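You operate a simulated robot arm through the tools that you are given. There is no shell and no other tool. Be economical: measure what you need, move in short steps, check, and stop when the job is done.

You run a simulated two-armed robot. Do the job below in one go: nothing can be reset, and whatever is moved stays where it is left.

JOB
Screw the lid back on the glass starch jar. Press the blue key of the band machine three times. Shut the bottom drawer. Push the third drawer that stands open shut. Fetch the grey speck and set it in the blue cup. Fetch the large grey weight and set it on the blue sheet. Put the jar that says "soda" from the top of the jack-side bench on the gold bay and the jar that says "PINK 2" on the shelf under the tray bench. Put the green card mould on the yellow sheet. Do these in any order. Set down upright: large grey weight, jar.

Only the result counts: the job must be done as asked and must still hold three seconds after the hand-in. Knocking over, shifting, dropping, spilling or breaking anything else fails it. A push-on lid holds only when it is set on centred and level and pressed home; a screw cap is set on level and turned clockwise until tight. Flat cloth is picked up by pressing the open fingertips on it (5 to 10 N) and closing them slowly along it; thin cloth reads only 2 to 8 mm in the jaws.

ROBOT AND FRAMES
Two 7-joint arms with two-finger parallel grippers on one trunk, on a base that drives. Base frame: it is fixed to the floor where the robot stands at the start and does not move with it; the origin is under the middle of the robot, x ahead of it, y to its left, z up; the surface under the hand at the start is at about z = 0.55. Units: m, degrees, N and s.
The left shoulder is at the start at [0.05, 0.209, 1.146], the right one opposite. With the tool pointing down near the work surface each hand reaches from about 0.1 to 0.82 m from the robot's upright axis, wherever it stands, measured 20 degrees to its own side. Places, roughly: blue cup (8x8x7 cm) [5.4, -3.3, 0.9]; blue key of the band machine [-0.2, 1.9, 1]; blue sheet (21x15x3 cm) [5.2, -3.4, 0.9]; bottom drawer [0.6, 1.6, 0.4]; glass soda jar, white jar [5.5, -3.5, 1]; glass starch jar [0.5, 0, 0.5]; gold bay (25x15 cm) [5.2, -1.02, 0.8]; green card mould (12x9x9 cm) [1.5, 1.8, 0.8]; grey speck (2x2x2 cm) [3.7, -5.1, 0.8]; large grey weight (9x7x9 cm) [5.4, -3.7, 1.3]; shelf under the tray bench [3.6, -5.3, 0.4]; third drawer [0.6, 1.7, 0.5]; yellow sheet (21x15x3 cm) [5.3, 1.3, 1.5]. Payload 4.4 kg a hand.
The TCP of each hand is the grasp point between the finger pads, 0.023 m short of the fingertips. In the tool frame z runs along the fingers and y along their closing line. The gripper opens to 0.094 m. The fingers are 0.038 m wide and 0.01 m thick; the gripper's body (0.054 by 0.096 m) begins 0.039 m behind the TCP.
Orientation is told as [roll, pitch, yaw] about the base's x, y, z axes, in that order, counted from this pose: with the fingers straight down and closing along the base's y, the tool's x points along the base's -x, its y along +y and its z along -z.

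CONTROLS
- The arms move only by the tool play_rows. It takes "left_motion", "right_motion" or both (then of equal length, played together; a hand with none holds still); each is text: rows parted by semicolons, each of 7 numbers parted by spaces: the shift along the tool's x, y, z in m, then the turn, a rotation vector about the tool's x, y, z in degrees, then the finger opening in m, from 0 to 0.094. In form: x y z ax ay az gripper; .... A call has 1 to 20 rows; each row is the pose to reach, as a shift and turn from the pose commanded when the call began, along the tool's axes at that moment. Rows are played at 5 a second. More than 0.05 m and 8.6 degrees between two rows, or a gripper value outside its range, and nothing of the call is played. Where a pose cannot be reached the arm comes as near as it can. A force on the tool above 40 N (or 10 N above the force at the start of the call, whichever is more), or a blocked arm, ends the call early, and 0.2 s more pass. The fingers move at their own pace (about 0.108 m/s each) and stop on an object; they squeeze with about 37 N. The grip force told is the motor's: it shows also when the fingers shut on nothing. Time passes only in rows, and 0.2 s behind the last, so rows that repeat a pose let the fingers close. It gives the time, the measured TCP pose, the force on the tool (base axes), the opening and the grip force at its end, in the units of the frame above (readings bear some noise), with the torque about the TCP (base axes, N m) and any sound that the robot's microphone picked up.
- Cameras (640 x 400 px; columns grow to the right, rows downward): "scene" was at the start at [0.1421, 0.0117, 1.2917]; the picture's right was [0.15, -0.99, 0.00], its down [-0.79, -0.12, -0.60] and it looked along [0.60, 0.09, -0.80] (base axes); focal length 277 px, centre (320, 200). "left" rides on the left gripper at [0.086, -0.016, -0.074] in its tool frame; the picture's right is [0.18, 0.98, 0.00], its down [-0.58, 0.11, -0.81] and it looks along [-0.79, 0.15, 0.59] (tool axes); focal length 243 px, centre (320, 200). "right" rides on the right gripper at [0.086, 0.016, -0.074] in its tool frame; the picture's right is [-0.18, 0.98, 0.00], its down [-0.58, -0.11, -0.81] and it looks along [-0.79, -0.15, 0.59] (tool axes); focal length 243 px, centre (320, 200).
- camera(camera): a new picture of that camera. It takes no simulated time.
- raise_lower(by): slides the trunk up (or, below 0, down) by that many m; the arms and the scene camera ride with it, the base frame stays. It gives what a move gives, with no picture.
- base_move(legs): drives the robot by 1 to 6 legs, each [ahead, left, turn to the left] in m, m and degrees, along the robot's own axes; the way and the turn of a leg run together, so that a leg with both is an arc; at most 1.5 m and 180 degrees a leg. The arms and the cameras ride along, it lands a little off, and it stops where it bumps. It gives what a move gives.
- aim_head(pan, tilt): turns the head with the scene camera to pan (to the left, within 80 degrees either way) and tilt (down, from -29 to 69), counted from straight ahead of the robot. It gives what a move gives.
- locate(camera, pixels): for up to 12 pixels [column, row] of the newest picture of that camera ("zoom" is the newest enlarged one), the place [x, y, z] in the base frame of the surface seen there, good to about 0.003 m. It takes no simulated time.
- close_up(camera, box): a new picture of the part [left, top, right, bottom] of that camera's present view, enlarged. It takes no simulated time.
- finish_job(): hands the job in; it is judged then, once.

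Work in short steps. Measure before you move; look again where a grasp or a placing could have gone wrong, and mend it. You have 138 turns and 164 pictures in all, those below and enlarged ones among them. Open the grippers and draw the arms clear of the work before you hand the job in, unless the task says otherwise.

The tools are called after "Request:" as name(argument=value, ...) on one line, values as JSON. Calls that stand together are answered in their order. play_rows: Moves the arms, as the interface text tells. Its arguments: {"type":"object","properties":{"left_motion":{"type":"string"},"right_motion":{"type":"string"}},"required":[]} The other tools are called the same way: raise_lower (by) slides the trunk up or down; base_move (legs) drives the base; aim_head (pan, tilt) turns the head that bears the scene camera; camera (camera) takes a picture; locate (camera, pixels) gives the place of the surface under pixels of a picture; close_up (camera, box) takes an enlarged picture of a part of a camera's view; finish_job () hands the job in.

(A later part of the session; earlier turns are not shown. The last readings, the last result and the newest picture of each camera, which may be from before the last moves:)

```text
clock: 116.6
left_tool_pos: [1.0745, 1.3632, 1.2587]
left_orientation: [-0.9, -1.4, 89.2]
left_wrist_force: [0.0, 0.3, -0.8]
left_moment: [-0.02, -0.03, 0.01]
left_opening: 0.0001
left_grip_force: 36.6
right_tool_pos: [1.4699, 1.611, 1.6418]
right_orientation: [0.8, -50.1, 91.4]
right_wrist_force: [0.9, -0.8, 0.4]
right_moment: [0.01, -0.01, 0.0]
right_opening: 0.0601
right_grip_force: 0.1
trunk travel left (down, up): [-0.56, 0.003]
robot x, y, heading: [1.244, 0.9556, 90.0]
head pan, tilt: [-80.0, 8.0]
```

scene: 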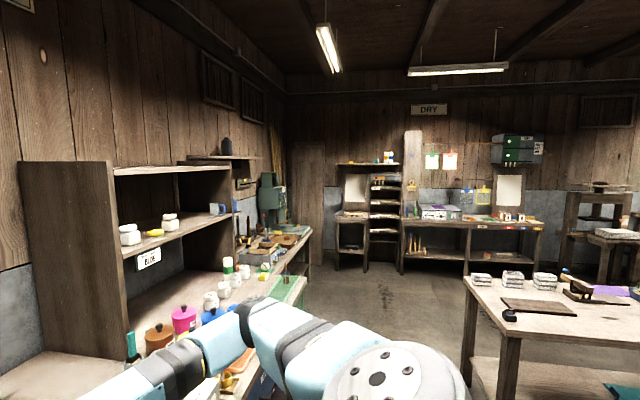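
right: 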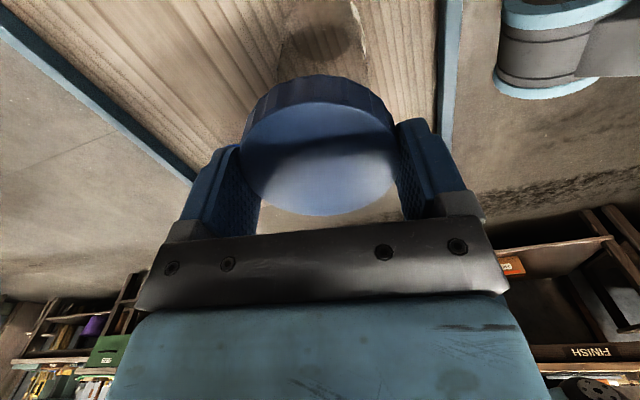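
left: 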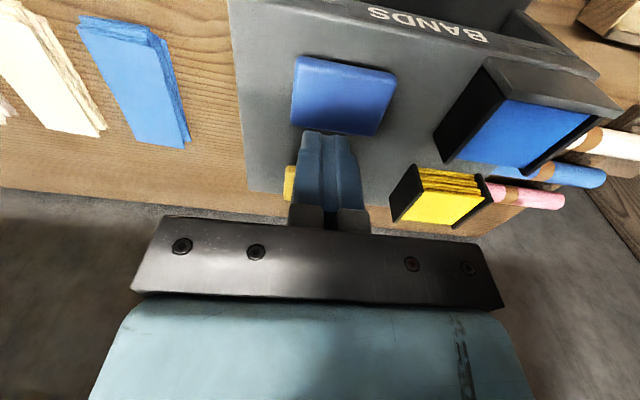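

The tilted pose reaches z 1.64 easily. I lower the trunk, lift the left hand clear, and drive 0.13 m closer for grasping the mould.

Request:
raise_lower(by=-0.45)

Request:
play_rows(left_motion="0.01 0 -0.045 0 0 0 0; 0.02 0 -0.09 0 0 0 0; 0.04 0 -0.135 0 0 0 0; 0.06 0 -0.18 0 0 0 0; 0.08 0 -0.22 0 0 0 0; 0.08 0 -0.26 0 0 0 0")

Request:
base_move(legs=[[0.13, 0, 0]])

Request:
aim_head(pan=-20, tilt=25)

Request:
camera(camera="scene")

Request:
camera(camera="right")

```text
refused: -0.45 is not a number from -0.4 to 0.4
```

```text
clock: 118.0
left_tool_pos: [1.0691, 1.276, 1.5184]
left_orientation: [-0.9, -1.3, 89.2]
left_wrist_force: [0.3, -0.1, 0.2]
left_moment: [0.03, -0.01, -0.01]
left_opening: 0.0
left_grip_force: 37.4
right_tool_pos: [1.4705, 1.6085, 1.6412]
right_orientation: [0.7, -50.0, 91.4]
right_wrist_force: [0.2, -0.4, 0.2]
right_moment: [-0.01, 0.01, 0.0]
right_opening: 0.0599
right_grip_force: 0.0
trunk travel left (down, up): [-0.56, 0.003]
robot x, y, heading: [1.2457, 0.9557, 90.1]
head pan, tilt: [-80.0, 8.0]
```

```text
clock: 119.3
left_tool_pos: [1.0672, 1.4046, 1.5196]
left_orientation: [-0.9, -1.5, 89.2]
left_wrist_force: [-1.0, 0.0, 0.1]
left_moment: [0.0, 0.01, 0.0]
left_opening: 0.0001
left_grip_force: 37.3
right_tool_pos: [1.47, 1.736, 1.6419]
right_orientation: [0.7, -50.2, 91.5]
right_wrist_force: [0.0, 0.3, 0.4]
right_moment: [0.02, 0.0, 0.0]
right_opening: 0.06
right_grip_force: 0.0
trunk travel left (down, up): [-0.56, 0.003]
robot x, y, heading: [1.2453, 1.0903, 90.3]
head pan, tilt: [-80.0, 8.0]
```

```text
clock: 120.6
left_tool_pos: [1.0674, 1.406, 1.5181]
left_orientation: [-0.9, -1.3, 89.2]
left_wrist_force: [0.4, 0.2, -0.7]
left_moment: [0.0, -0.01, 0.01]
left_opening: 0.0
left_grip_force: 37.1
right_tool_pos: [1.4707, 1.7386, 1.6403]
right_orientation: [0.8, -50.1, 91.5]
right_wrist_force: [-0.3, 0.2, 0.2]
right_moment: [0.0, 0.0, -0.02]
right_opening: 0.0599
right_grip_force: 0.0
trunk travel left (down, up): [-0.56, 0.003]
robot x, y, heading: [1.2437, 1.0875, 90.0]
head pan, tilt: [-20.0, 25.0]
```

```text
110 pictures are left
```

scene: 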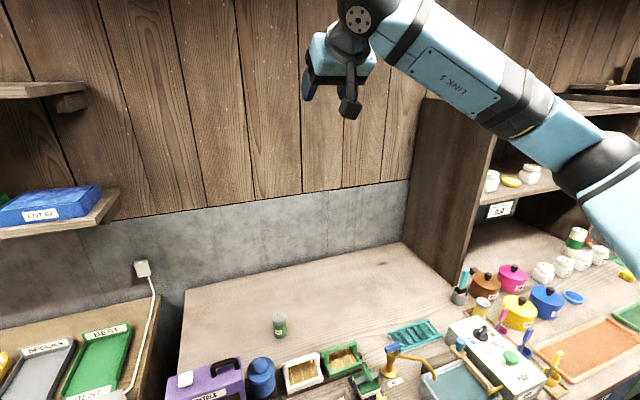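

```text
109 pictures are left
```

right: 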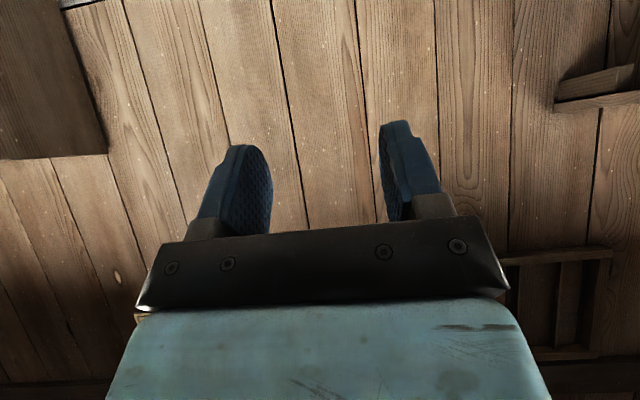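

I use this high view to measure the mould (343,358), then lower the trunk 0.4.

Request:
close_up(camera="scene", box=[276, 335, 396, 400])

Request:
raise_lower(by=-0.4)

Request:
aim_head(pan=-20, tilt=40)

Request:
camera(camera="scene")

```text
5.33 times, centred on (336, 368) of scene
```

zoom: 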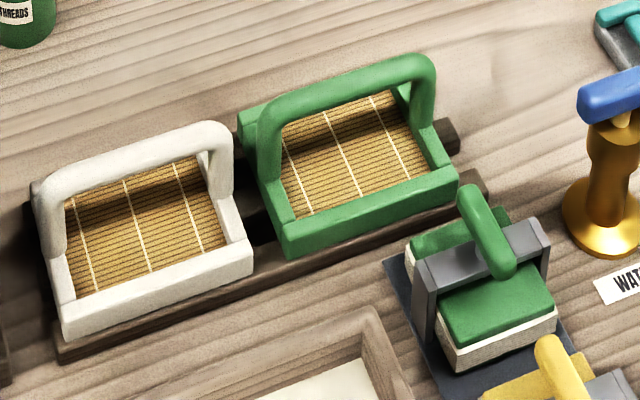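

```text
clock: 124.5
left_tool_pos: [1.0687, 1.407, 1.1178]
left_orientation: [-0.9, -1.5, 89.2]
left_wrist_force: [0.6, -0.3, 0.0]
left_moment: [0.01, 0.04, -0.03]
left_opening: 0.0002
left_grip_force: 37.3
right_tool_pos: [1.4692, 1.7385, 1.2408]
right_orientation: [0.7, -50.1, 91.4]
right_wrist_force: [0.3, -0.2, 0.2]
right_moment: [-0.02, 0.01, 0.02]
right_opening: 0.0599
right_grip_force: 0.0
trunk travel left (down, up): [-0.16, 0.403]
robot x, y, heading: [1.2468, 1.0866, 89.8]
head pan, tilt: [-20.0, 25.0]
```

```text
clock: 125.2
left_tool_pos: [1.0677, 1.4066, 1.118]
left_orientation: [-1.0, -1.4, 89.2]
left_wrist_force: [0.6, 0.7, 0.6]
left_moment: [0.06, -0.02, 0.02]
left_opening: 0.0
left_grip_force: 37.0
right_tool_pos: [1.4703, 1.7379, 1.2409]
right_orientation: [0.7, -50.1, 91.6]
right_wrist_force: [-1.1, 0.4, -0.5]
right_moment: [0.03, -0.01, 0.01]
right_opening: 0.0596
right_grip_force: 0.0
trunk travel left (down, up): [-0.16, 0.403]
robot x, y, heading: [1.2448, 1.0865, 90.3]
head pan, tilt: [-20.0, 40.0]
```

```text
107 pictures are left
```

scene: 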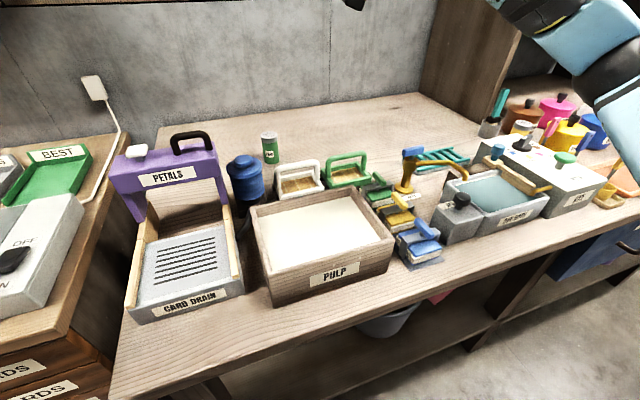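

I enlarge to measure the right post of the green arch (≈(365,165)).

Request:
close_up(camera="scene", box=[300, 140, 400, 205])

Request:
locate(camera="zoom", pixels=[[172, 150], [180, 130], [290, 85], [400, 100], [415, 130], [410, 170], [390, 130], [430, 130], [300, 120], [170, 200], [290, 275], [470, 210]])

```text
6.15 times, centred on (350, 172) of scene
```

zoom: 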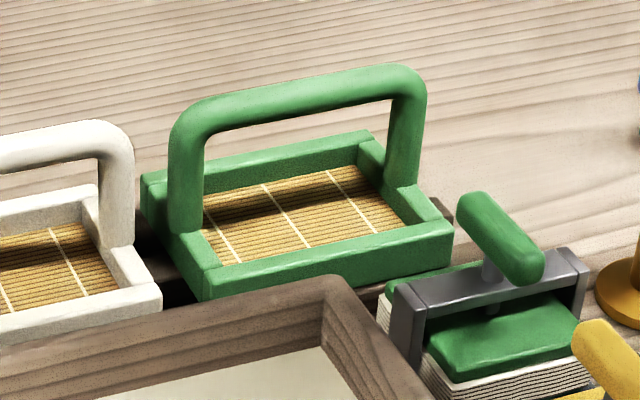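

```text
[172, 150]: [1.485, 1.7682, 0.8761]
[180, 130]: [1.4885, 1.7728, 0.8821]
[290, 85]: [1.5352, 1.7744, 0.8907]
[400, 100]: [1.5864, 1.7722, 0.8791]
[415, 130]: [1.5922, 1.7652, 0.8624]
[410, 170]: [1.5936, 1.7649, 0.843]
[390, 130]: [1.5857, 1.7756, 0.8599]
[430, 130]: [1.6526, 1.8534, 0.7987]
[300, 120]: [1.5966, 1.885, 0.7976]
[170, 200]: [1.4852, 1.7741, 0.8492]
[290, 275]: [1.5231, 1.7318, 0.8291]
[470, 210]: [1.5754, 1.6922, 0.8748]
```

The posts are round, at x≈1.492 and 1.592 (y≈1.772). The gripper's camera boom must clear the crate and stamp in front, so I measure their tops.

Request:
locate(camera="zoom", pixels=[[340, 282], [420, 390], [60, 340], [200, 310], [490, 200], [530, 265], [570, 255], [460, 285], [625, 300], [130, 240], [420, 300], [610, 330]])

```text
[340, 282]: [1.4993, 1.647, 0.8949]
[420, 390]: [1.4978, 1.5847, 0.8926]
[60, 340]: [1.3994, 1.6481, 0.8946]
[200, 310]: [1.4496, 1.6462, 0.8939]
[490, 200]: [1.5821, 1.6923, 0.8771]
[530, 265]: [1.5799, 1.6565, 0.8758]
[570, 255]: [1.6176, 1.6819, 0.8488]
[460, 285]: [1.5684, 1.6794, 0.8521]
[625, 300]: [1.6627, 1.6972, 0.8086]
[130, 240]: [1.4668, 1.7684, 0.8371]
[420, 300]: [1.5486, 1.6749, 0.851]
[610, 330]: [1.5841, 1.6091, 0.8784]
```

The stamp handle top is 0.878; a −25° tilt on the right post would clear it. I test whether −25° is reachable at the equivalent height (now z 1.24, i.e. the same relative to the shoulder).

Request:
play_rows(right_motion="0 0 0 0 7 0 0.06; 0 0 0 0 14 0 0.06; 0 0 0 0 20 0 0.06; 0 0 0 0 25 0 0.06; 0 0 0 0 25 0 0.06")

```text
clock: 126.4
left_tool_pos: [1.069, 1.407, 1.1164]
left_orientation: [-0.8, -1.4, 89.2]
left_wrist_force: [-0.3, 0.2, -0.5]
left_moment: [-0.02, 0.0, -0.01]
left_opening: 0.0001
left_grip_force: 36.9
right_tool_pos: [1.4705, 1.7398, 1.2414]
right_orientation: [0.5, -24.9, 91.7]
right_wrist_force: [0.9, 0.4, -0.1]
right_moment: [0.0, 0.0, 0.01]
right_opening: 0.0602
right_grip_force: 0.0
trunk travel left (down, up): [-0.16, 0.403]
robot x, y, heading: [1.2415, 1.083, 90.3]
head pan, tilt: [-20.0, 40.0]
```

−25° is reachable. I move above the right post at z≈1.0 with the jaws opened to 5 cm.

Request:
play_rows(right_motion="0.0099 -0.0174 0.0334 0 0 0 0.05; 0.0198 -0.0347 0.0667 0 0 0 0.05; 0.0297 -0.0521 0.1 0 0 0 0.05; 0.0397 -0.0694 0.1335 0 0 0 0.05; 0.0496 -0.0868 0.1669 0 0 0 0.05; 0.0595 -0.1041 0.2 0 0 0 0.05; 0.0694 -0.1215 0.2336 0 0 0 0.05; 0.0694 -0.1215 0.2336 0 0 0 0.05")

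Request:
camera(camera="right")

Request:
close_up(camera="scene", box=[280, 90, 440, 205])

```text
clock: 128.2
left_tool_pos: [1.0677, 1.4062, 1.1169]
left_orientation: [-0.9, -1.4, 89.2]
left_wrist_force: [0.1, 0.8, 0.8]
left_moment: [-0.06, 0.01, -0.03]
left_opening: 0.0
left_grip_force: 36.6
right_tool_pos: [1.5871, 1.7784, 0.9996]
right_orientation: [0.5, -25.0, 91.8]
right_wrist_force: [-0.2, 0.7, -0.1]
right_moment: [0.01, 0.02, 0.01]
right_opening: 0.0499
right_grip_force: 0.0
trunk travel left (down, up): [-0.16, 0.403]
robot x, y, heading: [1.2408, 1.086, 90.1]
head pan, tilt: [-20.0, 40.0]
```

```text
105 pictures are left
```

right: 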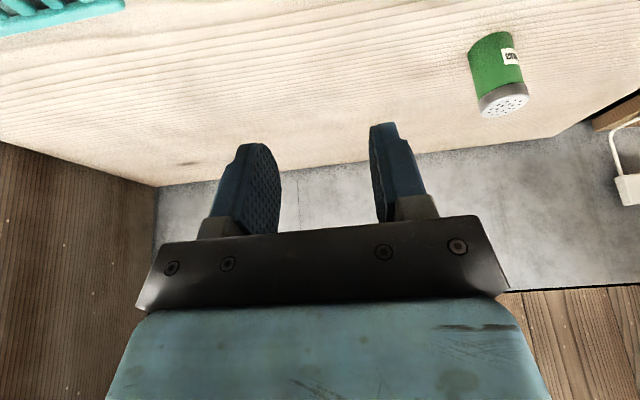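

```text
3.48 times, centred on (360, 148) of scene
```

zoom: 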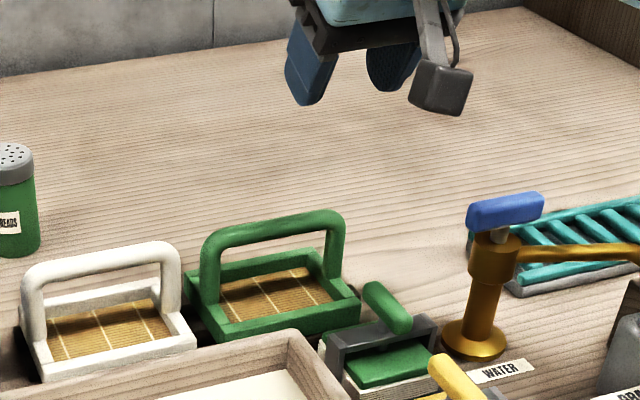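

Aligned. I lower onto the post and close.

Request:
play_rows(right_motion="0.015 -0.005 0.0283 0 0 0 0.05; 0.03 -0.005 0.0566 0 0 0 0.05; 0.045 -0.005 0.085 0 0 0 0.05; 0.0594 -0.005 0.1131 0 0 0 0.05; 0.0594 -0.005 0.1131 0 0 0 0.05")

Request:
close_up(camera="scene", box=[310, 120, 420, 205])

Request:
camera(camera="right")

```text
clock: 129.1
left_tool_pos: [1.0688, 1.4055, 1.1178]
left_orientation: [-0.8, -1.4, 89.1]
left_wrist_force: [0.6, 0.7, -0.1]
left_moment: [-0.02, 0.04, -0.02]
left_opening: 0.0
left_grip_force: 36.5
right_tool_pos: [1.5921, 1.7765, 0.9171]
right_orientation: [1.0, -26.4, 91.6]
right_wrist_force: [0.9, -6.7, 16.7]
right_moment: [-0.3, 0.44, 0.2]
right_opening: 0.0503
right_grip_force: 0.0
trunk travel left (down, up): [-0.16, 0.403]
robot x, y, heading: [1.2437, 1.0851, 90.1]
head pan, tilt: [-20.0, 40.0]
stopped in row 4 (right hand): the force on the tool passed its limit at 51 N (the readings are from after the stop); the commanded pose is now the measured one
```

```text
4.71 times, centred on (365, 162) of scene
```

zoom: 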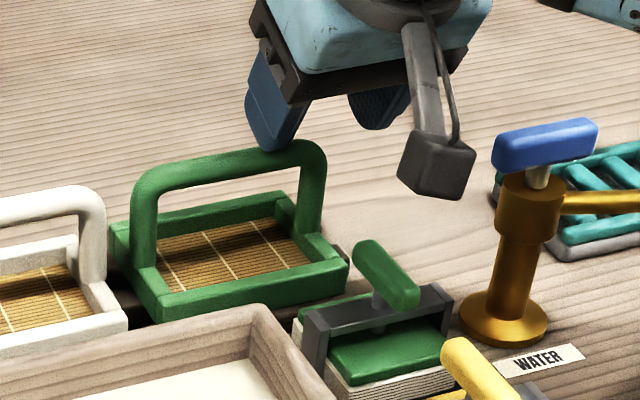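

```text
102 pictures are left
```

right: 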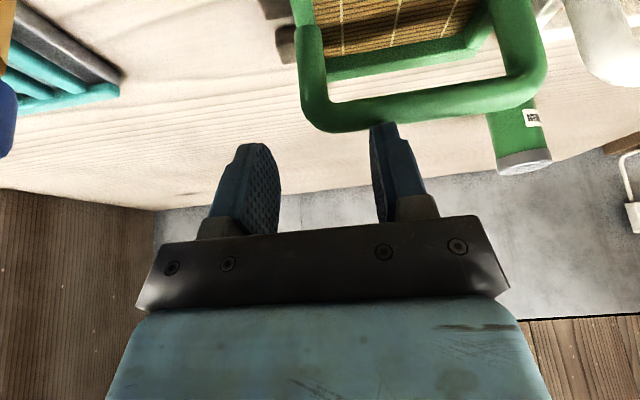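

The inner finger met the bar from above: a post grasp cannot work here. The mould looks unmoved. The bar is round, so I grip the bar itself with the jaws closing front-to-back at this tilt: back out and turn the hand 90° (boom over the white mould's side).

Request:
play_rows(right_motion="0 0 -0.03 0 0 0 0.05; 0 0 -0.07 0 0 0 0.05; 0.014 0.015 -0.0928 0 0 8 0.05; 0.014 0.03 -0.0928 0 0 16 0.05; 0.014 0.045 -0.0928 0 0 24 0.05; 0.014 0.052 -0.0928 0 0 32 0.05; 0.014 0.052 -0.0928 0 0 40 0.05; 0.014 0.052 -0.0928 0 0 48 0.05; 0.014 0.052 -0.0928 0 0 56 0.05; 0.014 0.052 -0.0928 0 0 64 0.05; 0.014 0.052 -0.0928 0 0 72 0.05; 0.014 0.052 -0.0928 0 0 80 0.05; 0.014 0.052 -0.0928 0 0 88 0.05; 0.014 0.052 -0.0928 0 0 90 0.05")

Request:
close_up(camera="scene", box=[290, 90, 430, 205])

Request:
camera(camera="right")

```text
clock: 132.1
left_tool_pos: [1.0677, 1.4075, 1.1159]
left_orientation: [-0.8, -1.3, 89.2]
left_wrist_force: [-0.4, -0.5, -0.3]
left_moment: [0.01, 0.01, 0.01]
left_opening: 0.0001
left_grip_force: 37.1
right_tool_pos: [1.5439, 1.7224, 0.9902]
right_orientation: [26.3, 0.8, 1.8]
right_wrist_force: [-0.9, -0.2, 0.0]
right_moment: [-0.05, -0.02, 0.01]
right_opening: 0.05
right_grip_force: 0.1
trunk travel left (down, up): [-0.16, 0.403]
robot x, y, heading: [1.2477, 1.0843, 90.1]
head pan, tilt: [-20.0, 40.0]
```

```text
3.48 times, centred on (360, 148) of scene
```

zoom: 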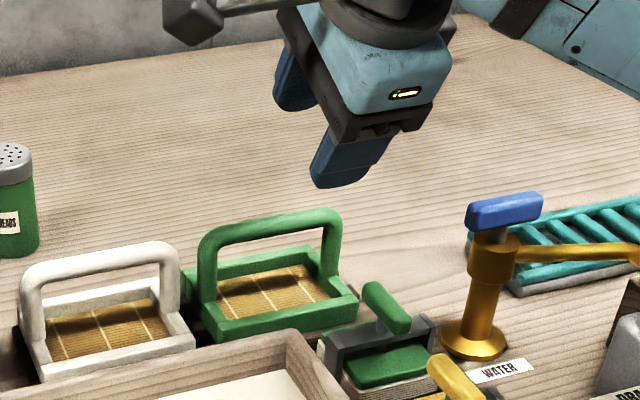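

```text
100 pictures are left
```

right: 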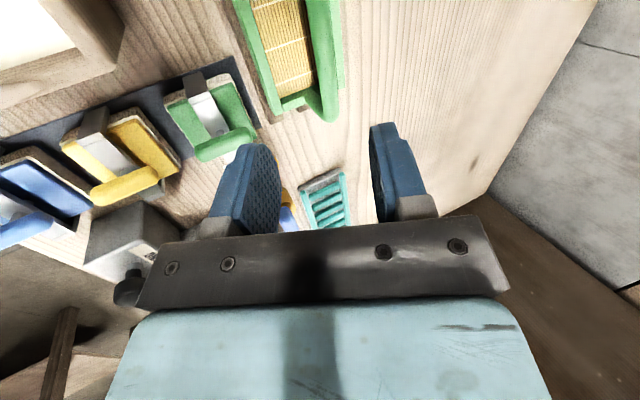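

I re-measure the bar after the touch.

Request:
locate(camera="zoom", pixels=[[212, 238], [245, 226], [270, 220], [300, 214], [330, 218], [270, 227], [220, 335], [355, 300]])

```text
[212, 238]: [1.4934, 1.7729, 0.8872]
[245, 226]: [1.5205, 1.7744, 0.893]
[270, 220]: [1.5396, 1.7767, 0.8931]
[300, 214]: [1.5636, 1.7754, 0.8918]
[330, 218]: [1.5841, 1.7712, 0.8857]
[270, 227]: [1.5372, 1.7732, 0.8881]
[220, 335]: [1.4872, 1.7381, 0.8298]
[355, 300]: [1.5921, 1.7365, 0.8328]
```

Bar centre ≈ (1.54, 1.776, 0.886). I advance 11.5 cm along the fingers and close on the bar.

Request:
play_rows(right_motion="0.004 0.002 0.035 0 0 0 0.05; 0.004 0.002 0.07 0 0 0 0.05; 0.004 0.002 0.095 0 0 0 0.05; 0.004 0.002 0.115 0 0 0 0.05; 0.004 0.002 0.115 0 0 0 0.05; 0.004 0.002 0.115 0 0 0 0.025; 0.004 0.002 0.115 0 0 0 0.005; 0.004 0.002 0.115 0 0 0 0.005; 0.004 0.002 0.115 0 0 0 0.005")

Request:
close_up(camera="scene", box=[290, 90, 430, 205])

```text
clock: 134.1
left_tool_pos: [1.0687, 1.4074, 1.117]
left_orientation: [-0.9, -1.3, 89.2]
left_wrist_force: [0.1, -0.2, -0.4]
left_moment: [0.02, 0.01, -0.04]
left_opening: 0.0
left_grip_force: 36.7
right_tool_pos: [1.5381, 1.7737, 0.889]
right_orientation: [26.2, 0.8, 2.0]
right_wrist_force: [0.4, 2.1, 3.6]
right_moment: [0.04, 0.14, -0.07]
right_opening: 0.014
right_grip_force: 37.0
trunk travel left (down, up): [-0.16, 0.403]
robot x, y, heading: [1.2451, 1.0836, 90.1]
head pan, tilt: [-20.0, 40.0]
```

```text
3.48 times, centred on (360, 148) of scene
```

zoom: 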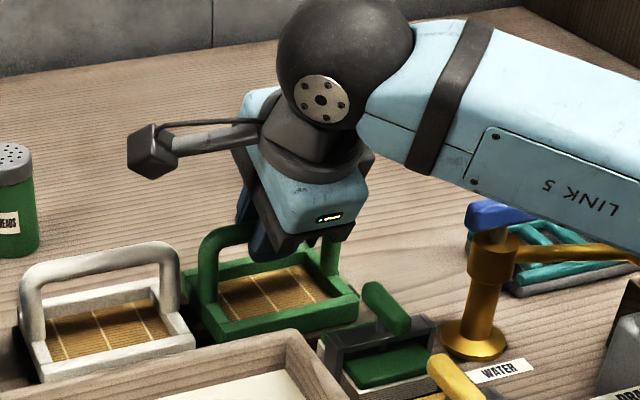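

Bar gripped (0.014). I lift straight up.

Request:
play_rows(right_motion="0 0.009 -0.018 0 0 0 0.005; 0 0.027 -0.054 0 0 0 0.005; 0 0.044 -0.09 0 0 0 0.005; 0 0.062 -0.125 0 0 0 0.005; 0 0.08 -0.161 0 0 0 0.005; 0 0.098 -0.197 0 0 0 0.005; 0 0.098 -0.197 0 0 0 0.005")

Request:
camera(camera="scene")

```text
clock: 135.7
left_tool_pos: [1.0696, 1.4086, 1.1171]
left_orientation: [-0.8, -1.3, 89.2]
left_wrist_force: [-0.1, 0.3, 1.2]
left_moment: [0.01, -0.02, 0.0]
left_opening: 0.0
left_grip_force: 36.8
right_tool_pos: [1.5405, 1.7745, 1.1091]
right_orientation: [26.1, 0.8, 2.0]
right_wrist_force: [0.3, 0.0, -0.2]
right_moment: [-0.02, 0.04, 0.03]
right_opening: 0.0139
right_grip_force: 37.8
trunk travel left (down, up): [-0.16, 0.403]
robot x, y, heading: [1.2442, 1.0844, 89.7]
head pan, tilt: [-20.0, 40.0]
```

```text
98 pictures are left
```

scene: 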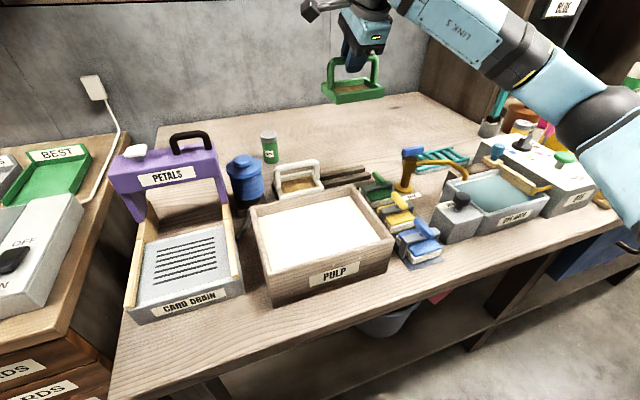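

The mould hangs level. I back off from the bench and turn right to face +x, then look along the way.

Request:
base_move(legs=[[-0.3, 0, 0], [0, 0, -90]])

Request:
aim_head(pan=0, tilt=25)

Request:
camera(camera="scene")

Request:
locate(camera="scene", pixels=[[420, 200], [450, 250], [150, 300], [130, 200], [300, 180], [350, 200], [400, 180], [560, 230], [250, 170], [320, 300], [400, 240], [340, 120]])

```text
clock: 141.6
left_tool_pos: [1.5681, 0.9541, 1.1177]
left_orientation: [-0.9, -1.2, -1.7]
left_wrist_force: [0.2, -0.3, -0.1]
left_moment: [0.01, 0.01, 0.02]
left_opening: 0.0002
left_grip_force: 37.0
right_tool_pos: [1.9276, 0.4774, 1.1088]
right_orientation: [26.1, 0.7, -89.0]
right_wrist_force: [0.1, -0.3, -1.1]
right_moment: [0.04, -0.02, 0.02]
right_opening: 0.014
right_grip_force: 37.0
trunk travel left (down, up): [-0.16, 0.403]
robot x, y, heading: [1.2478, 0.7867, -0.9]
head pan, tilt: [-20.0, 40.0]
```

```text
clock: 142.4
left_tool_pos: [1.5683, 0.9557, 1.1182]
left_orientation: [-1.0, -1.3, -1.8]
left_wrist_force: [-0.8, 0.7, -0.3]
left_moment: [-0.01, -0.02, -0.01]
left_opening: 0.0
left_grip_force: 36.4
right_tool_pos: [1.9291, 0.4773, 1.1089]
right_orientation: [26.1, 0.8, -88.9]
right_wrist_force: [-0.2, 0.1, -0.4]
right_moment: [-0.01, 0.02, 0.01]
right_opening: 0.0141
right_grip_force: 36.7
trunk travel left (down, up): [-0.16, 0.403]
robot x, y, heading: [1.2473, 0.7861, -0.8]
head pan, tilt: [0.0, 25.0]
```

```text
97 pictures are left
```

scene: 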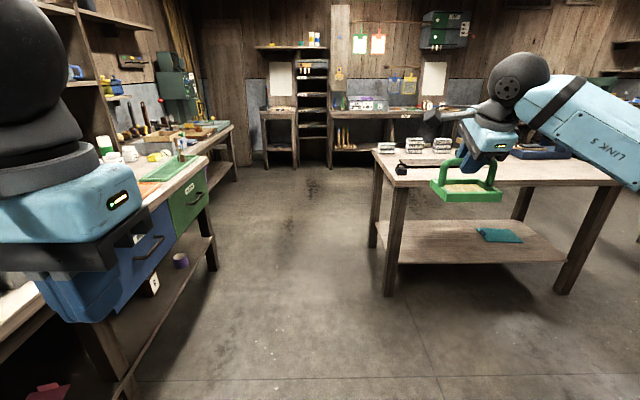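

```text
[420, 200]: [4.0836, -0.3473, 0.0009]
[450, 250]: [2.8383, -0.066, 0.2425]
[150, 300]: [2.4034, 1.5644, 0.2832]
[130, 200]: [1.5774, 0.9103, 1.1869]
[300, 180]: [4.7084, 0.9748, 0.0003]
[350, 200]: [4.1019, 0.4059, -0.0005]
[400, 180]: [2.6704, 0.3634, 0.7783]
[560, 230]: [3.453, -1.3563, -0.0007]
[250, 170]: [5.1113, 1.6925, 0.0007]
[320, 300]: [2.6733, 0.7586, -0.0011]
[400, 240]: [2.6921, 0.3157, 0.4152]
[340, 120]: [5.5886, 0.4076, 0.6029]
```

The corridor between bench (y≈1.45) and table (y≈0.36) is free. I drive along y≈0.94 to x≈4.15.

Request:
base_move(legs=[[0, 0.15, 0.8], [1.5, 0, 0], [1.4, 0, 0]])

Request:
raise_lower(by=0.4)

Request:
aim_head(pan=15, tilt=15)

Request:
camera(camera="scene")

```text
clock: 157.9
left_tool_pos: [4.458, 1.1185, 1.1176]
left_orientation: [-0.9, -1.3, -0.8]
left_wrist_force: [-0.7, -0.1, 0.1]
left_moment: [0.02, 0.01, 0.02]
left_opening: 0.0
left_grip_force: 37.3
right_tool_pos: [4.8252, 0.6488, 1.1089]
right_orientation: [26.1, 0.8, -88.0]
right_wrist_force: [0.6, 0.7, -0.3]
right_moment: [-0.03, 0.01, -0.01]
right_opening: 0.0141
right_grip_force: 37.1
trunk travel left (down, up): [-0.16, 0.403]
robot x, y, heading: [4.1349, 0.9456, -0.4]
head pan, tilt: [0.0, 25.0]
```

```text
clock: 161.8
left_tool_pos: [4.458, 1.1195, 1.5177]
left_orientation: [-0.9, -1.3, -0.8]
left_wrist_force: [0.7, 0.4, 0.0]
left_moment: [0.01, 0.01, -0.03]
left_opening: 0.0
left_grip_force: 37.1
right_tool_pos: [4.8256, 0.6485, 1.5084]
right_orientation: [26.1, 0.8, -87.9]
right_wrist_force: [-0.4, -0.3, -0.1]
right_moment: [-0.02, 0.01, -0.01]
right_opening: 0.0137
right_grip_force: 37.1
trunk travel left (down, up): [-0.56, 0.003]
robot x, y, heading: [4.135, 0.9388, 0.3]
head pan, tilt: [0.0, 25.0]
```

```text
clock: 162.5
left_tool_pos: [4.4566, 1.1193, 1.5179]
left_orientation: [-0.8, -1.3, -0.8]
left_wrist_force: [0.3, 0.4, -0.3]
left_moment: [-0.01, -0.01, 0.0]
left_opening: 0.0
left_grip_force: 36.9
right_tool_pos: [4.8263, 0.6494, 1.5081]
right_orientation: [26.1, 0.8, -88.0]
right_wrist_force: [0.4, -0.3, -0.6]
right_moment: [-0.01, 0.04, 0.03]
right_opening: 0.0137
right_grip_force: 37.2
trunk travel left (down, up): [-0.56, 0.003]
robot x, y, heading: [4.1346, 0.9392, 0.0]
head pan, tilt: [15.0, 15.0]
```

```text
96 pictures are left
```

scene: 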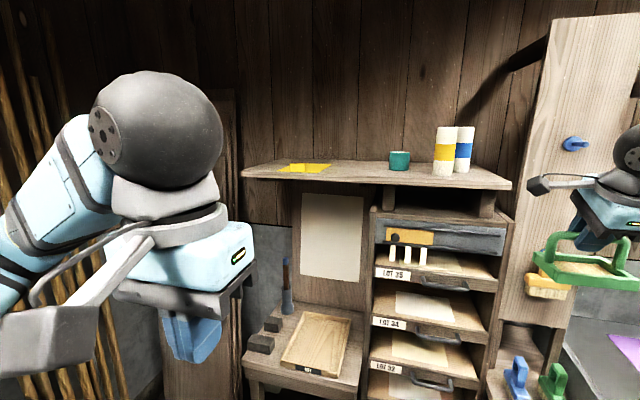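

The yellow sheet lies at (305,167) on the shelf. I measure it, the shelf and the pillar.

Request:
close_up(camera="scene", box=[235, 140, 415, 200])

Request:
locate(camera="scene", pixels=[[278, 170], [290, 163], [331, 164], [322, 173], [308, 168], [250, 174], [400, 152], [445, 140], [360, 180], [505, 183], [560, 100], [580, 250]])

```text
3.56 times, centred on (325, 170) of scene
```

zoom: 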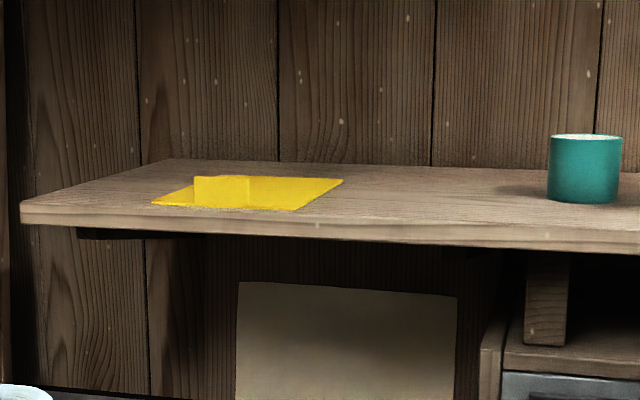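

```text
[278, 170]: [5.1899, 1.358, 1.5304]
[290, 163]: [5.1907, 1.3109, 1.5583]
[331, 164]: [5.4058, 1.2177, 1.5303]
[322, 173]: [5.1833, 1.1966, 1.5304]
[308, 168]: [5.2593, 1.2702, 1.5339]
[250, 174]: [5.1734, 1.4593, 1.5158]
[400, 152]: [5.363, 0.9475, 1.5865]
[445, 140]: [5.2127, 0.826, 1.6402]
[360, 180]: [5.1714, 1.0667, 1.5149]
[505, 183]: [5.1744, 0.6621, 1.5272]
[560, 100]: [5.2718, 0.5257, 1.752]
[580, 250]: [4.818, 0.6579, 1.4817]
```

Sheet: x 5.185–5.405, y 1.20–1.36, z 1.53, with a 3 cm tab at its front edge. I bring the right hand in front of the robot and up to z≈1.66.

Request:
play_rows(right_motion="0.034 0.0056 -0.021 0 0 0 0.005; 0.068 0.011 -0.042 0 0 0 0.005; 0.103 0.0167 -0.063 0 0 0 0.005; 0.137 0.022 -0.085 0 0 0 0.005; 0.171 0.028 -0.106 0 0 0 0.005; 0.206 0.0334 -0.127 0 0 0 0.005; 0.24 0.039 -0.148 0 0 0 0.005; 0.24 0.039 -0.148 0 0 0 0.005")

```text
clock: 164.3
left_tool_pos: [4.4575, 1.1187, 1.5175]
left_orientation: [-0.8, -1.3, -0.8]
left_wrist_force: [0.2, -0.4, -0.4]
left_moment: [0.01, -0.01, 0.0]
left_opening: 0.0
left_grip_force: 37.2
right_tool_pos: [4.7869, 0.8861, 1.6633]
right_orientation: [26.1, 0.8, -88.1]
right_wrist_force: [-0.1, -0.5, -1.2]
right_moment: [-0.01, -0.03, 0.03]
right_opening: 0.0138
right_grip_force: 37.0
trunk travel left (down, up): [-0.56, 0.003]
robot x, y, heading: [4.1344, 0.9472, -0.2]
head pan, tilt: [15.0, 15.0]
```

Now drive: left 0.39, ahead 0.42, then check.

Request:
base_move(legs=[[0, 0.393, 0], [0.42, 0, 0]])

Request:
aim_head(pan=-2, tilt=18)

Request:
camera(camera="scene")

```text
clock: 170.5
left_tool_pos: [4.8757, 1.5125, 1.5191]
left_orientation: [-0.9, -1.4, -0.9]
left_wrist_force: [-0.7, 0.2, -0.5]
left_moment: [0.0, 0.0, 0.0]
left_opening: 0.0
left_grip_force: 37.4
right_tool_pos: [5.2035, 1.2798, 1.6643]
right_orientation: [26.2, 0.8, -88.0]
right_wrist_force: [-0.9, -0.6, -1.2]
right_moment: [0.01, -0.01, 0.0]
right_opening: 0.0138
right_grip_force: 36.7
trunk travel left (down, up): [-0.56, 0.003]
robot x, y, heading: [4.5566, 1.3418, 0.0]
head pan, tilt: [15.0, 15.0]
```

```text
clock: 171.3
left_tool_pos: [4.8794, 1.5139, 1.5178]
left_orientation: [-0.9, -1.3, -0.9]
left_wrist_force: [-0.3, 0.3, 0.2]
left_moment: [-0.03, 0.03, -0.01]
left_opening: 0.0002
left_grip_force: 37.4
right_tool_pos: [5.2073, 1.2812, 1.662]
right_orientation: [26.1, 0.8, -87.9]
right_wrist_force: [-0.1, -0.2, -1.2]
right_moment: [0.0, 0.03, 0.05]
right_opening: 0.0138
right_grip_force: 36.8
trunk travel left (down, up): [-0.56, 0.003]
robot x, y, heading: [4.5569, 1.3345, 0.1]
head pan, tilt: [-2.0, 18.0]
```

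```text
94 pictures are left
```

scene: 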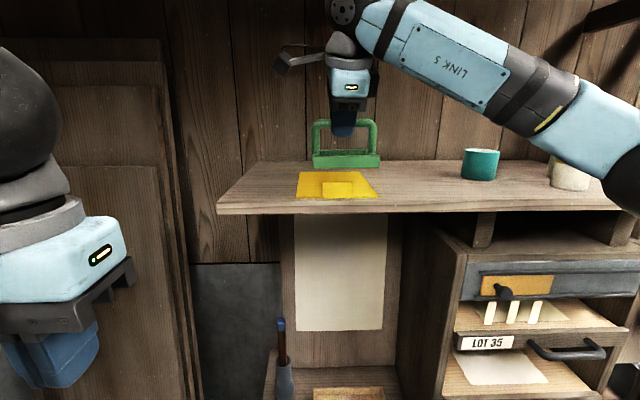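

The mould hovers 5 cm in front of the target above the sheet. I drive 0.095 m ahead and recheck the picture.

Request:
base_move(legs=[[0.095, 0, 0]])

Request:
close_up(camera="scene", box=[200, 100, 480, 260])

Request:
locate(camera="zoom", pixels=[[250, 250], [400, 250], [320, 235], [310, 130], [250, 195], [400, 195], [320, 195]])

```text
clock: 172.4
left_tool_pos: [4.9659, 1.5139, 1.5197]
left_orientation: [-0.9, -1.6, -0.9]
left_wrist_force: [0.1, -0.7, -0.2]
left_moment: [-0.02, -0.01, -0.01]
left_opening: 0.0
left_grip_force: 36.9
right_tool_pos: [5.2935, 1.2807, 1.6663]
right_orientation: [26.4, 0.8, -88.0]
right_wrist_force: [-0.7, -1.5, -0.4]
right_moment: [0.03, -0.01, -0.03]
right_opening: 0.0141
right_grip_force: 37.1
trunk travel left (down, up): [-0.56, 0.003]
robot x, y, heading: [4.6507, 1.3401, 0.1]
head pan, tilt: [-2.0, 18.0]
```

```text
2.29 times, centred on (340, 180) of scene
```

zoom: 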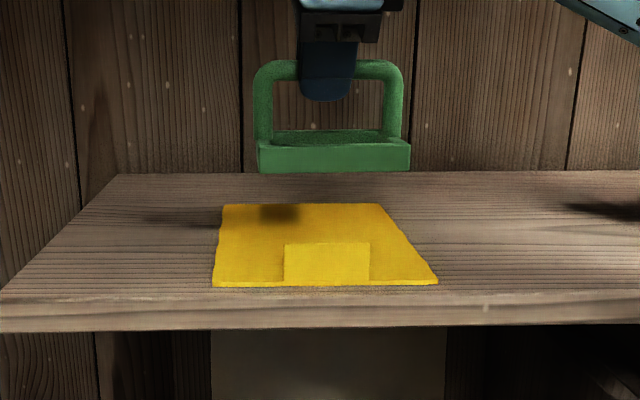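

```text
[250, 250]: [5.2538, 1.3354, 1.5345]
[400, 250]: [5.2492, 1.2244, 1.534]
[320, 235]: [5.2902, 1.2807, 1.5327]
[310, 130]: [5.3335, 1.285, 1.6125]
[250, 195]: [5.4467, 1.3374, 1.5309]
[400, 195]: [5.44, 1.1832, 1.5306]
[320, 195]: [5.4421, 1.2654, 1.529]
```

Aligned over the sheet (centre ≈ (5.29, 1.28)). I lower slowly until contact.

Request:
play_rows(right_motion="0 -0.0088 0.018 0 0 0 0.005; 0 -0.0154 0.0314 0 0 0 0.005; 0 -0.0176 0.036 0 0 0 0.005; 0 -0.0194 0.0395 0 0 0 0.005; 0 -0.0203 0.0413 0 0 0 0.005; 0 -0.0211 0.0431 0 0 0 0.005; 0 -0.0211 0.0431 0 0 0 0.005")

Request:
close_up(camera="scene", box=[200, 100, 480, 260])

```text
clock: 174.1
left_tool_pos: [4.9706, 1.5135, 1.5171]
left_orientation: [-0.9, -1.4, -0.9]
left_wrist_force: [0.0, 0.8, 0.4]
left_moment: [-0.01, 0.0, 0.03]
left_opening: 0.0
left_grip_force: 37.1
right_tool_pos: [5.2977, 1.2815, 1.614]
right_orientation: [26.2, 0.7, -88.0]
right_wrist_force: [-0.5, 0.3, -0.2]
right_moment: [-0.02, -0.01, 0.0]
right_opening: 0.0141
right_grip_force: 37.1
trunk travel left (down, up): [-0.56, 0.003]
robot x, y, heading: [4.6493, 1.3391, 0.1]
head pan, tilt: [-2.0, 18.0]
```

```text
2.29 times, centred on (340, 180) of scene
```

zoom: 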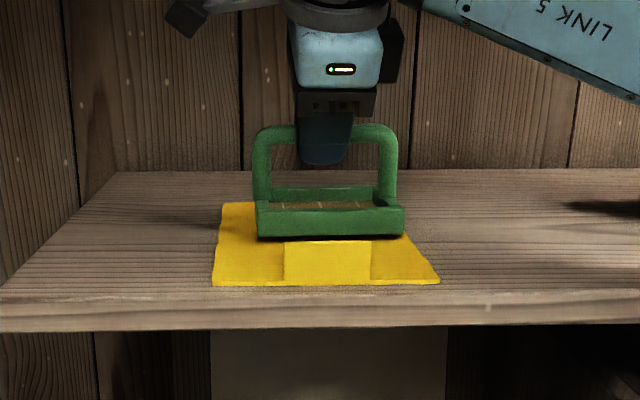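

Not yet touching; I shift 1.2 cm left for centring and keep lowering.

Request:
play_rows(right_motion="0.012 0 0 0 0 0 0.005; 0.012 -0.0009 0.0018 0 0 0 0.005; 0.012 -0.0018 0.0036 0 0 0 0.005; 0.012 -0.0026 0.0054 0 0 0 0.005; 0.012 -0.0035 0.0072 0 0 0 0.005; 0.012 -0.0044 0.009 0 0 0 0.005; 0.012 -0.0044 0.009 0 0 0 0.005")

```text
clock: 175.7
left_tool_pos: [4.9692, 1.5144, 1.5174]
left_orientation: [-0.9, -1.5, -1.0]
left_wrist_force: [-0.7, -0.4, -0.3]
left_moment: [0.02, 0.01, 0.0]
left_opening: 0.0
left_grip_force: 37.5
right_tool_pos: [5.2979, 1.2939, 1.607]
right_orientation: [26.5, 0.9, -88.0]
right_wrist_force: [4.6, 0.2, 17.4]
right_moment: [0.54, -0.07, -0.05]
right_opening: 0.014
right_grip_force: 37.3
trunk travel left (down, up): [-0.56, 0.003]
robot x, y, heading: [4.649, 1.339, -0.3]
head pan, tilt: [-2.0, 18.0]
```

Firm contact (17 N). I ease up, open and withdraw along the fingers.

Request:
play_rows(right_motion="0 0.0006 -0.0012 0 0 0 0.005; 0 0.0006 -0.0012 0 0 0 0.02; 0 0.0006 -0.0012 0 0 0 0.045; 0 0.0006 -0.0012 0 0 0 0.045; 0 0.0006 -0.03 0 0 0 0.045; 0 0.0006 -0.07 0 0 0 0.045; 0 0.0006 -0.11 0 0 0 0.045; 0 -0.03 -0.14 0 0 0 0.045; 0 -0.06 -0.17 0 0 0 0.045")

Request:
close_up(camera="scene", box=[200, 80, 480, 260])

```text
clock: 177.7
left_tool_pos: [4.9677, 1.5135, 1.518]
left_orientation: [-0.9, -1.5, -1.0]
left_wrist_force: [-0.6, 0.9, 0.7]
left_moment: [0.0, 0.01, 0.0]
left_opening: 0.0002
left_grip_force: 37.1
right_tool_pos: [5.1659, 1.2868, 1.7314]
right_orientation: [26.3, 0.8, -88.0]
right_wrist_force: [-0.3, 0.2, -1.1]
right_moment: [-0.03, -0.01, -0.01]
right_opening: 0.0448
right_grip_force: 0.1
trunk travel left (down, up): [-0.56, 0.003]
robot x, y, heading: [4.6476, 1.3402, -0.2]
head pan, tilt: [-2.0, 18.0]
```

```text
2.22 times, centred on (340, 170) of scene
```

zoom: 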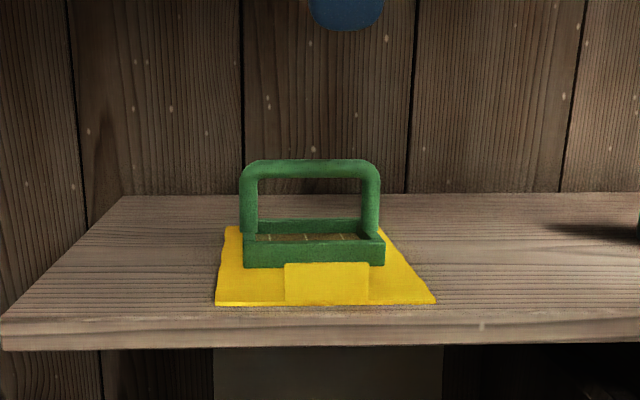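

The mould stands on the yellow sheet. Next I back away, lower the trunk, turn right (−y) and look toward the far benches.

Request:
base_move(legs=[[-0.4, 0, 0], [0, 0, -90]])

Request:
raise_lower(by=-0.25)

Request:
aim_head(pan=5, tilt=20)

Request:
camera(camera="scene")

Request:
locate(camera="scene", pixels=[[320, 200], [320, 160], [400, 200], [480, 200], [200, 200], [250, 160], [150, 250], [560, 250], [350, 130], [420, 150], [280, 130], [320, 300]])

```text
clock: 184.0
left_tool_pos: [4.4252, 1.0173, 1.5172]
left_orientation: [-0.9, -1.4, -90.8]
left_wrist_force: [-0.3, 0.6, 0.7]
left_moment: [0.01, 0.01, -0.01]
left_opening: 0.0
left_grip_force: 37.2
right_tool_pos: [4.1995, 0.8187, 1.7318]
right_orientation: [26.3, 0.7, -177.9]
right_wrist_force: [0.7, 0.2, 1.4]
right_moment: [-0.01, -0.01, -0.02]
right_opening: 0.0451
right_grip_force: 0.1
trunk travel left (down, up): [-0.56, 0.003]
robot x, y, heading: [4.2468, 1.3418, -89.7]
head pan, tilt: [-2.0, 18.0]
```

```text
clock: 186.6
left_tool_pos: [4.4248, 1.0174, 1.2667]
left_orientation: [-0.9, -1.4, -90.8]
left_wrist_force: [0.0, 1.0, 0.0]
left_moment: [0.01, 0.0, 0.0]
left_opening: 0.0002
left_grip_force: 36.9
right_tool_pos: [4.1995, 0.8183, 1.4814]
right_orientation: [26.3, 0.8, -178.0]
right_wrist_force: [-0.5, 0.6, -0.1]
right_moment: [0.03, 0.0, 0.0]
right_opening: 0.0451
right_grip_force: 0.0
trunk travel left (down, up): [-0.31, 0.253]
robot x, y, heading: [4.2509, 1.3362, -89.9]
head pan, tilt: [-2.0, 18.0]
```

```text
clock: 187.2
left_tool_pos: [4.4248, 1.0184, 1.2677]
left_orientation: [-1.0, -1.3, -90.8]
left_wrist_force: [0.5, -0.4, 0.6]
left_moment: [0.0, -0.03, 0.0]
left_opening: 0.0
left_grip_force: 37.1
right_tool_pos: [4.1998, 0.8175, 1.4828]
right_orientation: [26.3, 0.8, -177.9]
right_wrist_force: [0.2, -0.5, 0.2]
right_moment: [0.0, 0.01, 0.01]
right_opening: 0.0452
right_grip_force: 0.1
trunk travel left (down, up): [-0.31, 0.253]
robot x, y, heading: [4.2448, 1.3409, -90.0]
head pan, tilt: [5.0, 20.0]
```

```text
90 pictures are left
```

scene: 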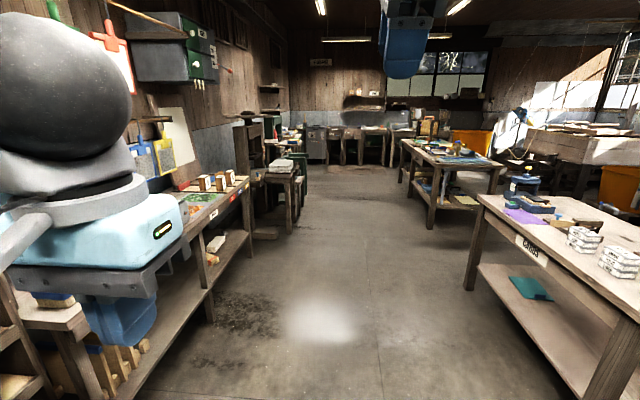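

```text
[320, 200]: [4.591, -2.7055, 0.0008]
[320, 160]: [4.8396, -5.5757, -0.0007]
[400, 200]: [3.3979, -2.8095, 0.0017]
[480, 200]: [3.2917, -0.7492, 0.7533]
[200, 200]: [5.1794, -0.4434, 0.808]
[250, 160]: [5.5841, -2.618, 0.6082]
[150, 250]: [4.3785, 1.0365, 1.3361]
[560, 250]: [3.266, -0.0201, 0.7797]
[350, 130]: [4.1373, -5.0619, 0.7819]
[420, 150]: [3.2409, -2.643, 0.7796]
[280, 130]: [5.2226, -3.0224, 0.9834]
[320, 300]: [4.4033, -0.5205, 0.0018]
```

The corridor x≈3.4–4.8 is clear. I drive along it to y≈−3.2 and turn left to face the jack-side bench.

Request:
base_move(legs=[[1.5, 0, 0], [1.5, 0, 0], [1.5, 0, 0], [0, 0, 90]])

Request:
aim_head(pan=-15, tilt=22)

Request:
camera(camera="scene")

```text
clock: 212.6
left_tool_pos: [4.5413, -3.0093, 1.2674]
left_orientation: [-0.9, -1.3, -1.9]
left_wrist_force: [0.1, -0.1, 0.0]
left_moment: [-0.01, 0.01, 0.04]
left_opening: 0.0001
left_grip_force: 37.1
right_tool_pos: [4.7359, -3.2372, 1.4807]
right_orientation: [26.1, 0.8, -89.1]
right_wrist_force: [0.0, 0.0, -0.7]
right_moment: [-0.02, -0.04, -0.02]
right_opening: 0.045
right_grip_force: 0.1
trunk travel left (down, up): [-0.31, 0.253]
robot x, y, heading: [4.2155, -3.1753, -1.0]
head pan, tilt: [5.0, 20.0]
```

```text
clock: 213.4
left_tool_pos: [4.5415, -3.0075, 1.2668]
left_orientation: [-0.9, -1.4, -1.9]
left_wrist_force: [0.1, -0.2, 0.3]
left_moment: [0.02, 0.01, 0.02]
left_opening: 0.0001
left_grip_force: 37.8
right_tool_pos: [4.7365, -3.2371, 1.481]
right_orientation: [26.3, 0.9, -89.0]
right_wrist_force: [-0.1, 0.3, -1.2]
right_moment: [0.0, 0.0, 0.02]
right_opening: 0.045
right_grip_force: 0.1
trunk travel left (down, up): [-0.31, 0.253]
robot x, y, heading: [4.2173, -3.1785, -1.1]
head pan, tilt: [-15.0, 22.0]
```

```text
89 pictures are left
```

scene: 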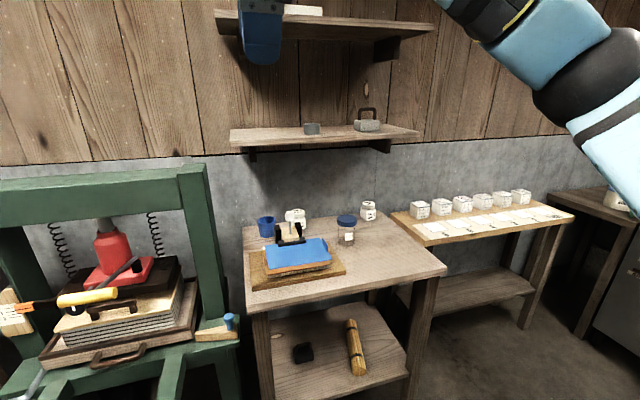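

The bench shows cup (266,227), jars (295,217), (347,230), (368,210), sheet (300,255), and weights on the shelf (312,128), (367,120). I enlarge for labels.

Request:
close_up(camera="scene", box=[245, 190, 395, 290])

Request:
close_up(camera="scene", box=[280, 95, 430, 155])

Request:
close_up(camera="scene", box=[390, 170, 580, 250])

```text
4.00 times, centred on (320, 240) of scene
```

zoom: 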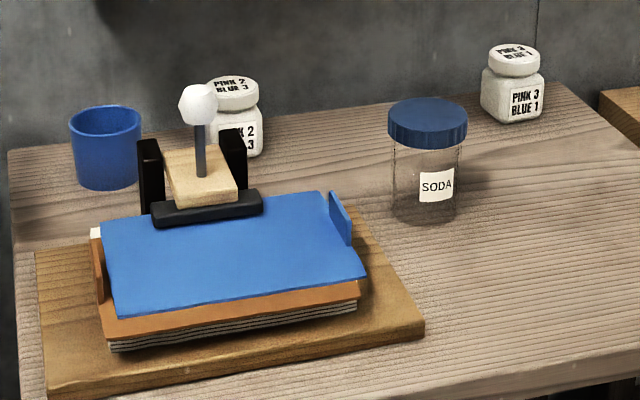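

```text
4.27 times, centred on (355, 125) of scene
```

zoom: 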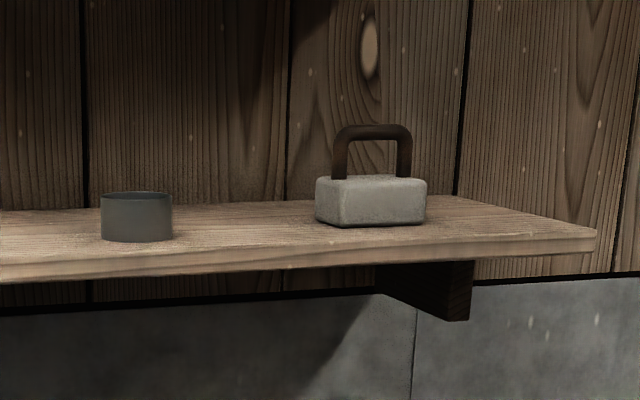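

```text
3.37 times, centred on (485, 210) of scene
```

zoom: 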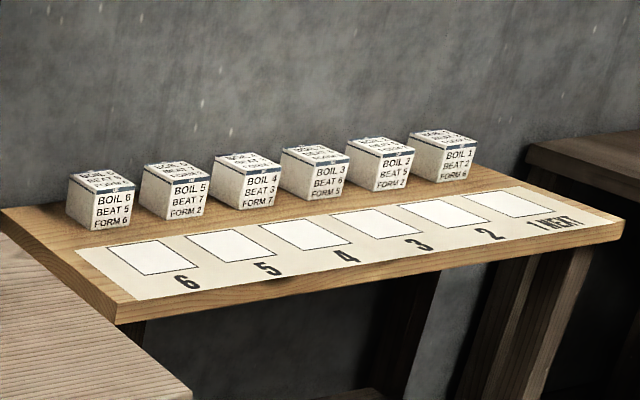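

Jar "PINK 2 / BLUE 3" is the rear-left one (295,217). I measure everything.

Request:
locate(camera="scene", pixels=[[355, 127], [380, 127], [367, 130], [367, 107], [359, 118], [379, 118], [340, 137], [410, 133], [230, 140], [367, 114]])

Request:
locate(camera="scene", pixels=[[275, 255], [320, 250], [300, 247], [335, 258], [276, 267], [330, 243], [352, 217], [347, 238], [303, 213], [303, 225], [262, 220], [270, 218]])

```text
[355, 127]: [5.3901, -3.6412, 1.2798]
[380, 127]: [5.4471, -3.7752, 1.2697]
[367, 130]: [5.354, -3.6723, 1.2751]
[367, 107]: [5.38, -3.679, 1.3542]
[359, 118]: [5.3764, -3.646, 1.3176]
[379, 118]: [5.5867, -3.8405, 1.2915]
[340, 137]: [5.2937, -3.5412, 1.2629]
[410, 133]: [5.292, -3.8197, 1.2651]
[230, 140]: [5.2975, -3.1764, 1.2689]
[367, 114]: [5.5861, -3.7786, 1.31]
```

```text
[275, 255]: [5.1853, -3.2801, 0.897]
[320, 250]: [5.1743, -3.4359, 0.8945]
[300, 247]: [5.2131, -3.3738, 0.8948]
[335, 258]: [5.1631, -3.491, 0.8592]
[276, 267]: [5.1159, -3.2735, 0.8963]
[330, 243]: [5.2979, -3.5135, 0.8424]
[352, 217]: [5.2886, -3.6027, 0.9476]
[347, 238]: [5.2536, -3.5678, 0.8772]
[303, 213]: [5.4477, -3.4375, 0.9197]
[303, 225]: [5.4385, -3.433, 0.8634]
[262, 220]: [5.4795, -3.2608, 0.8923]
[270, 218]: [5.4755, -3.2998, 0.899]
```

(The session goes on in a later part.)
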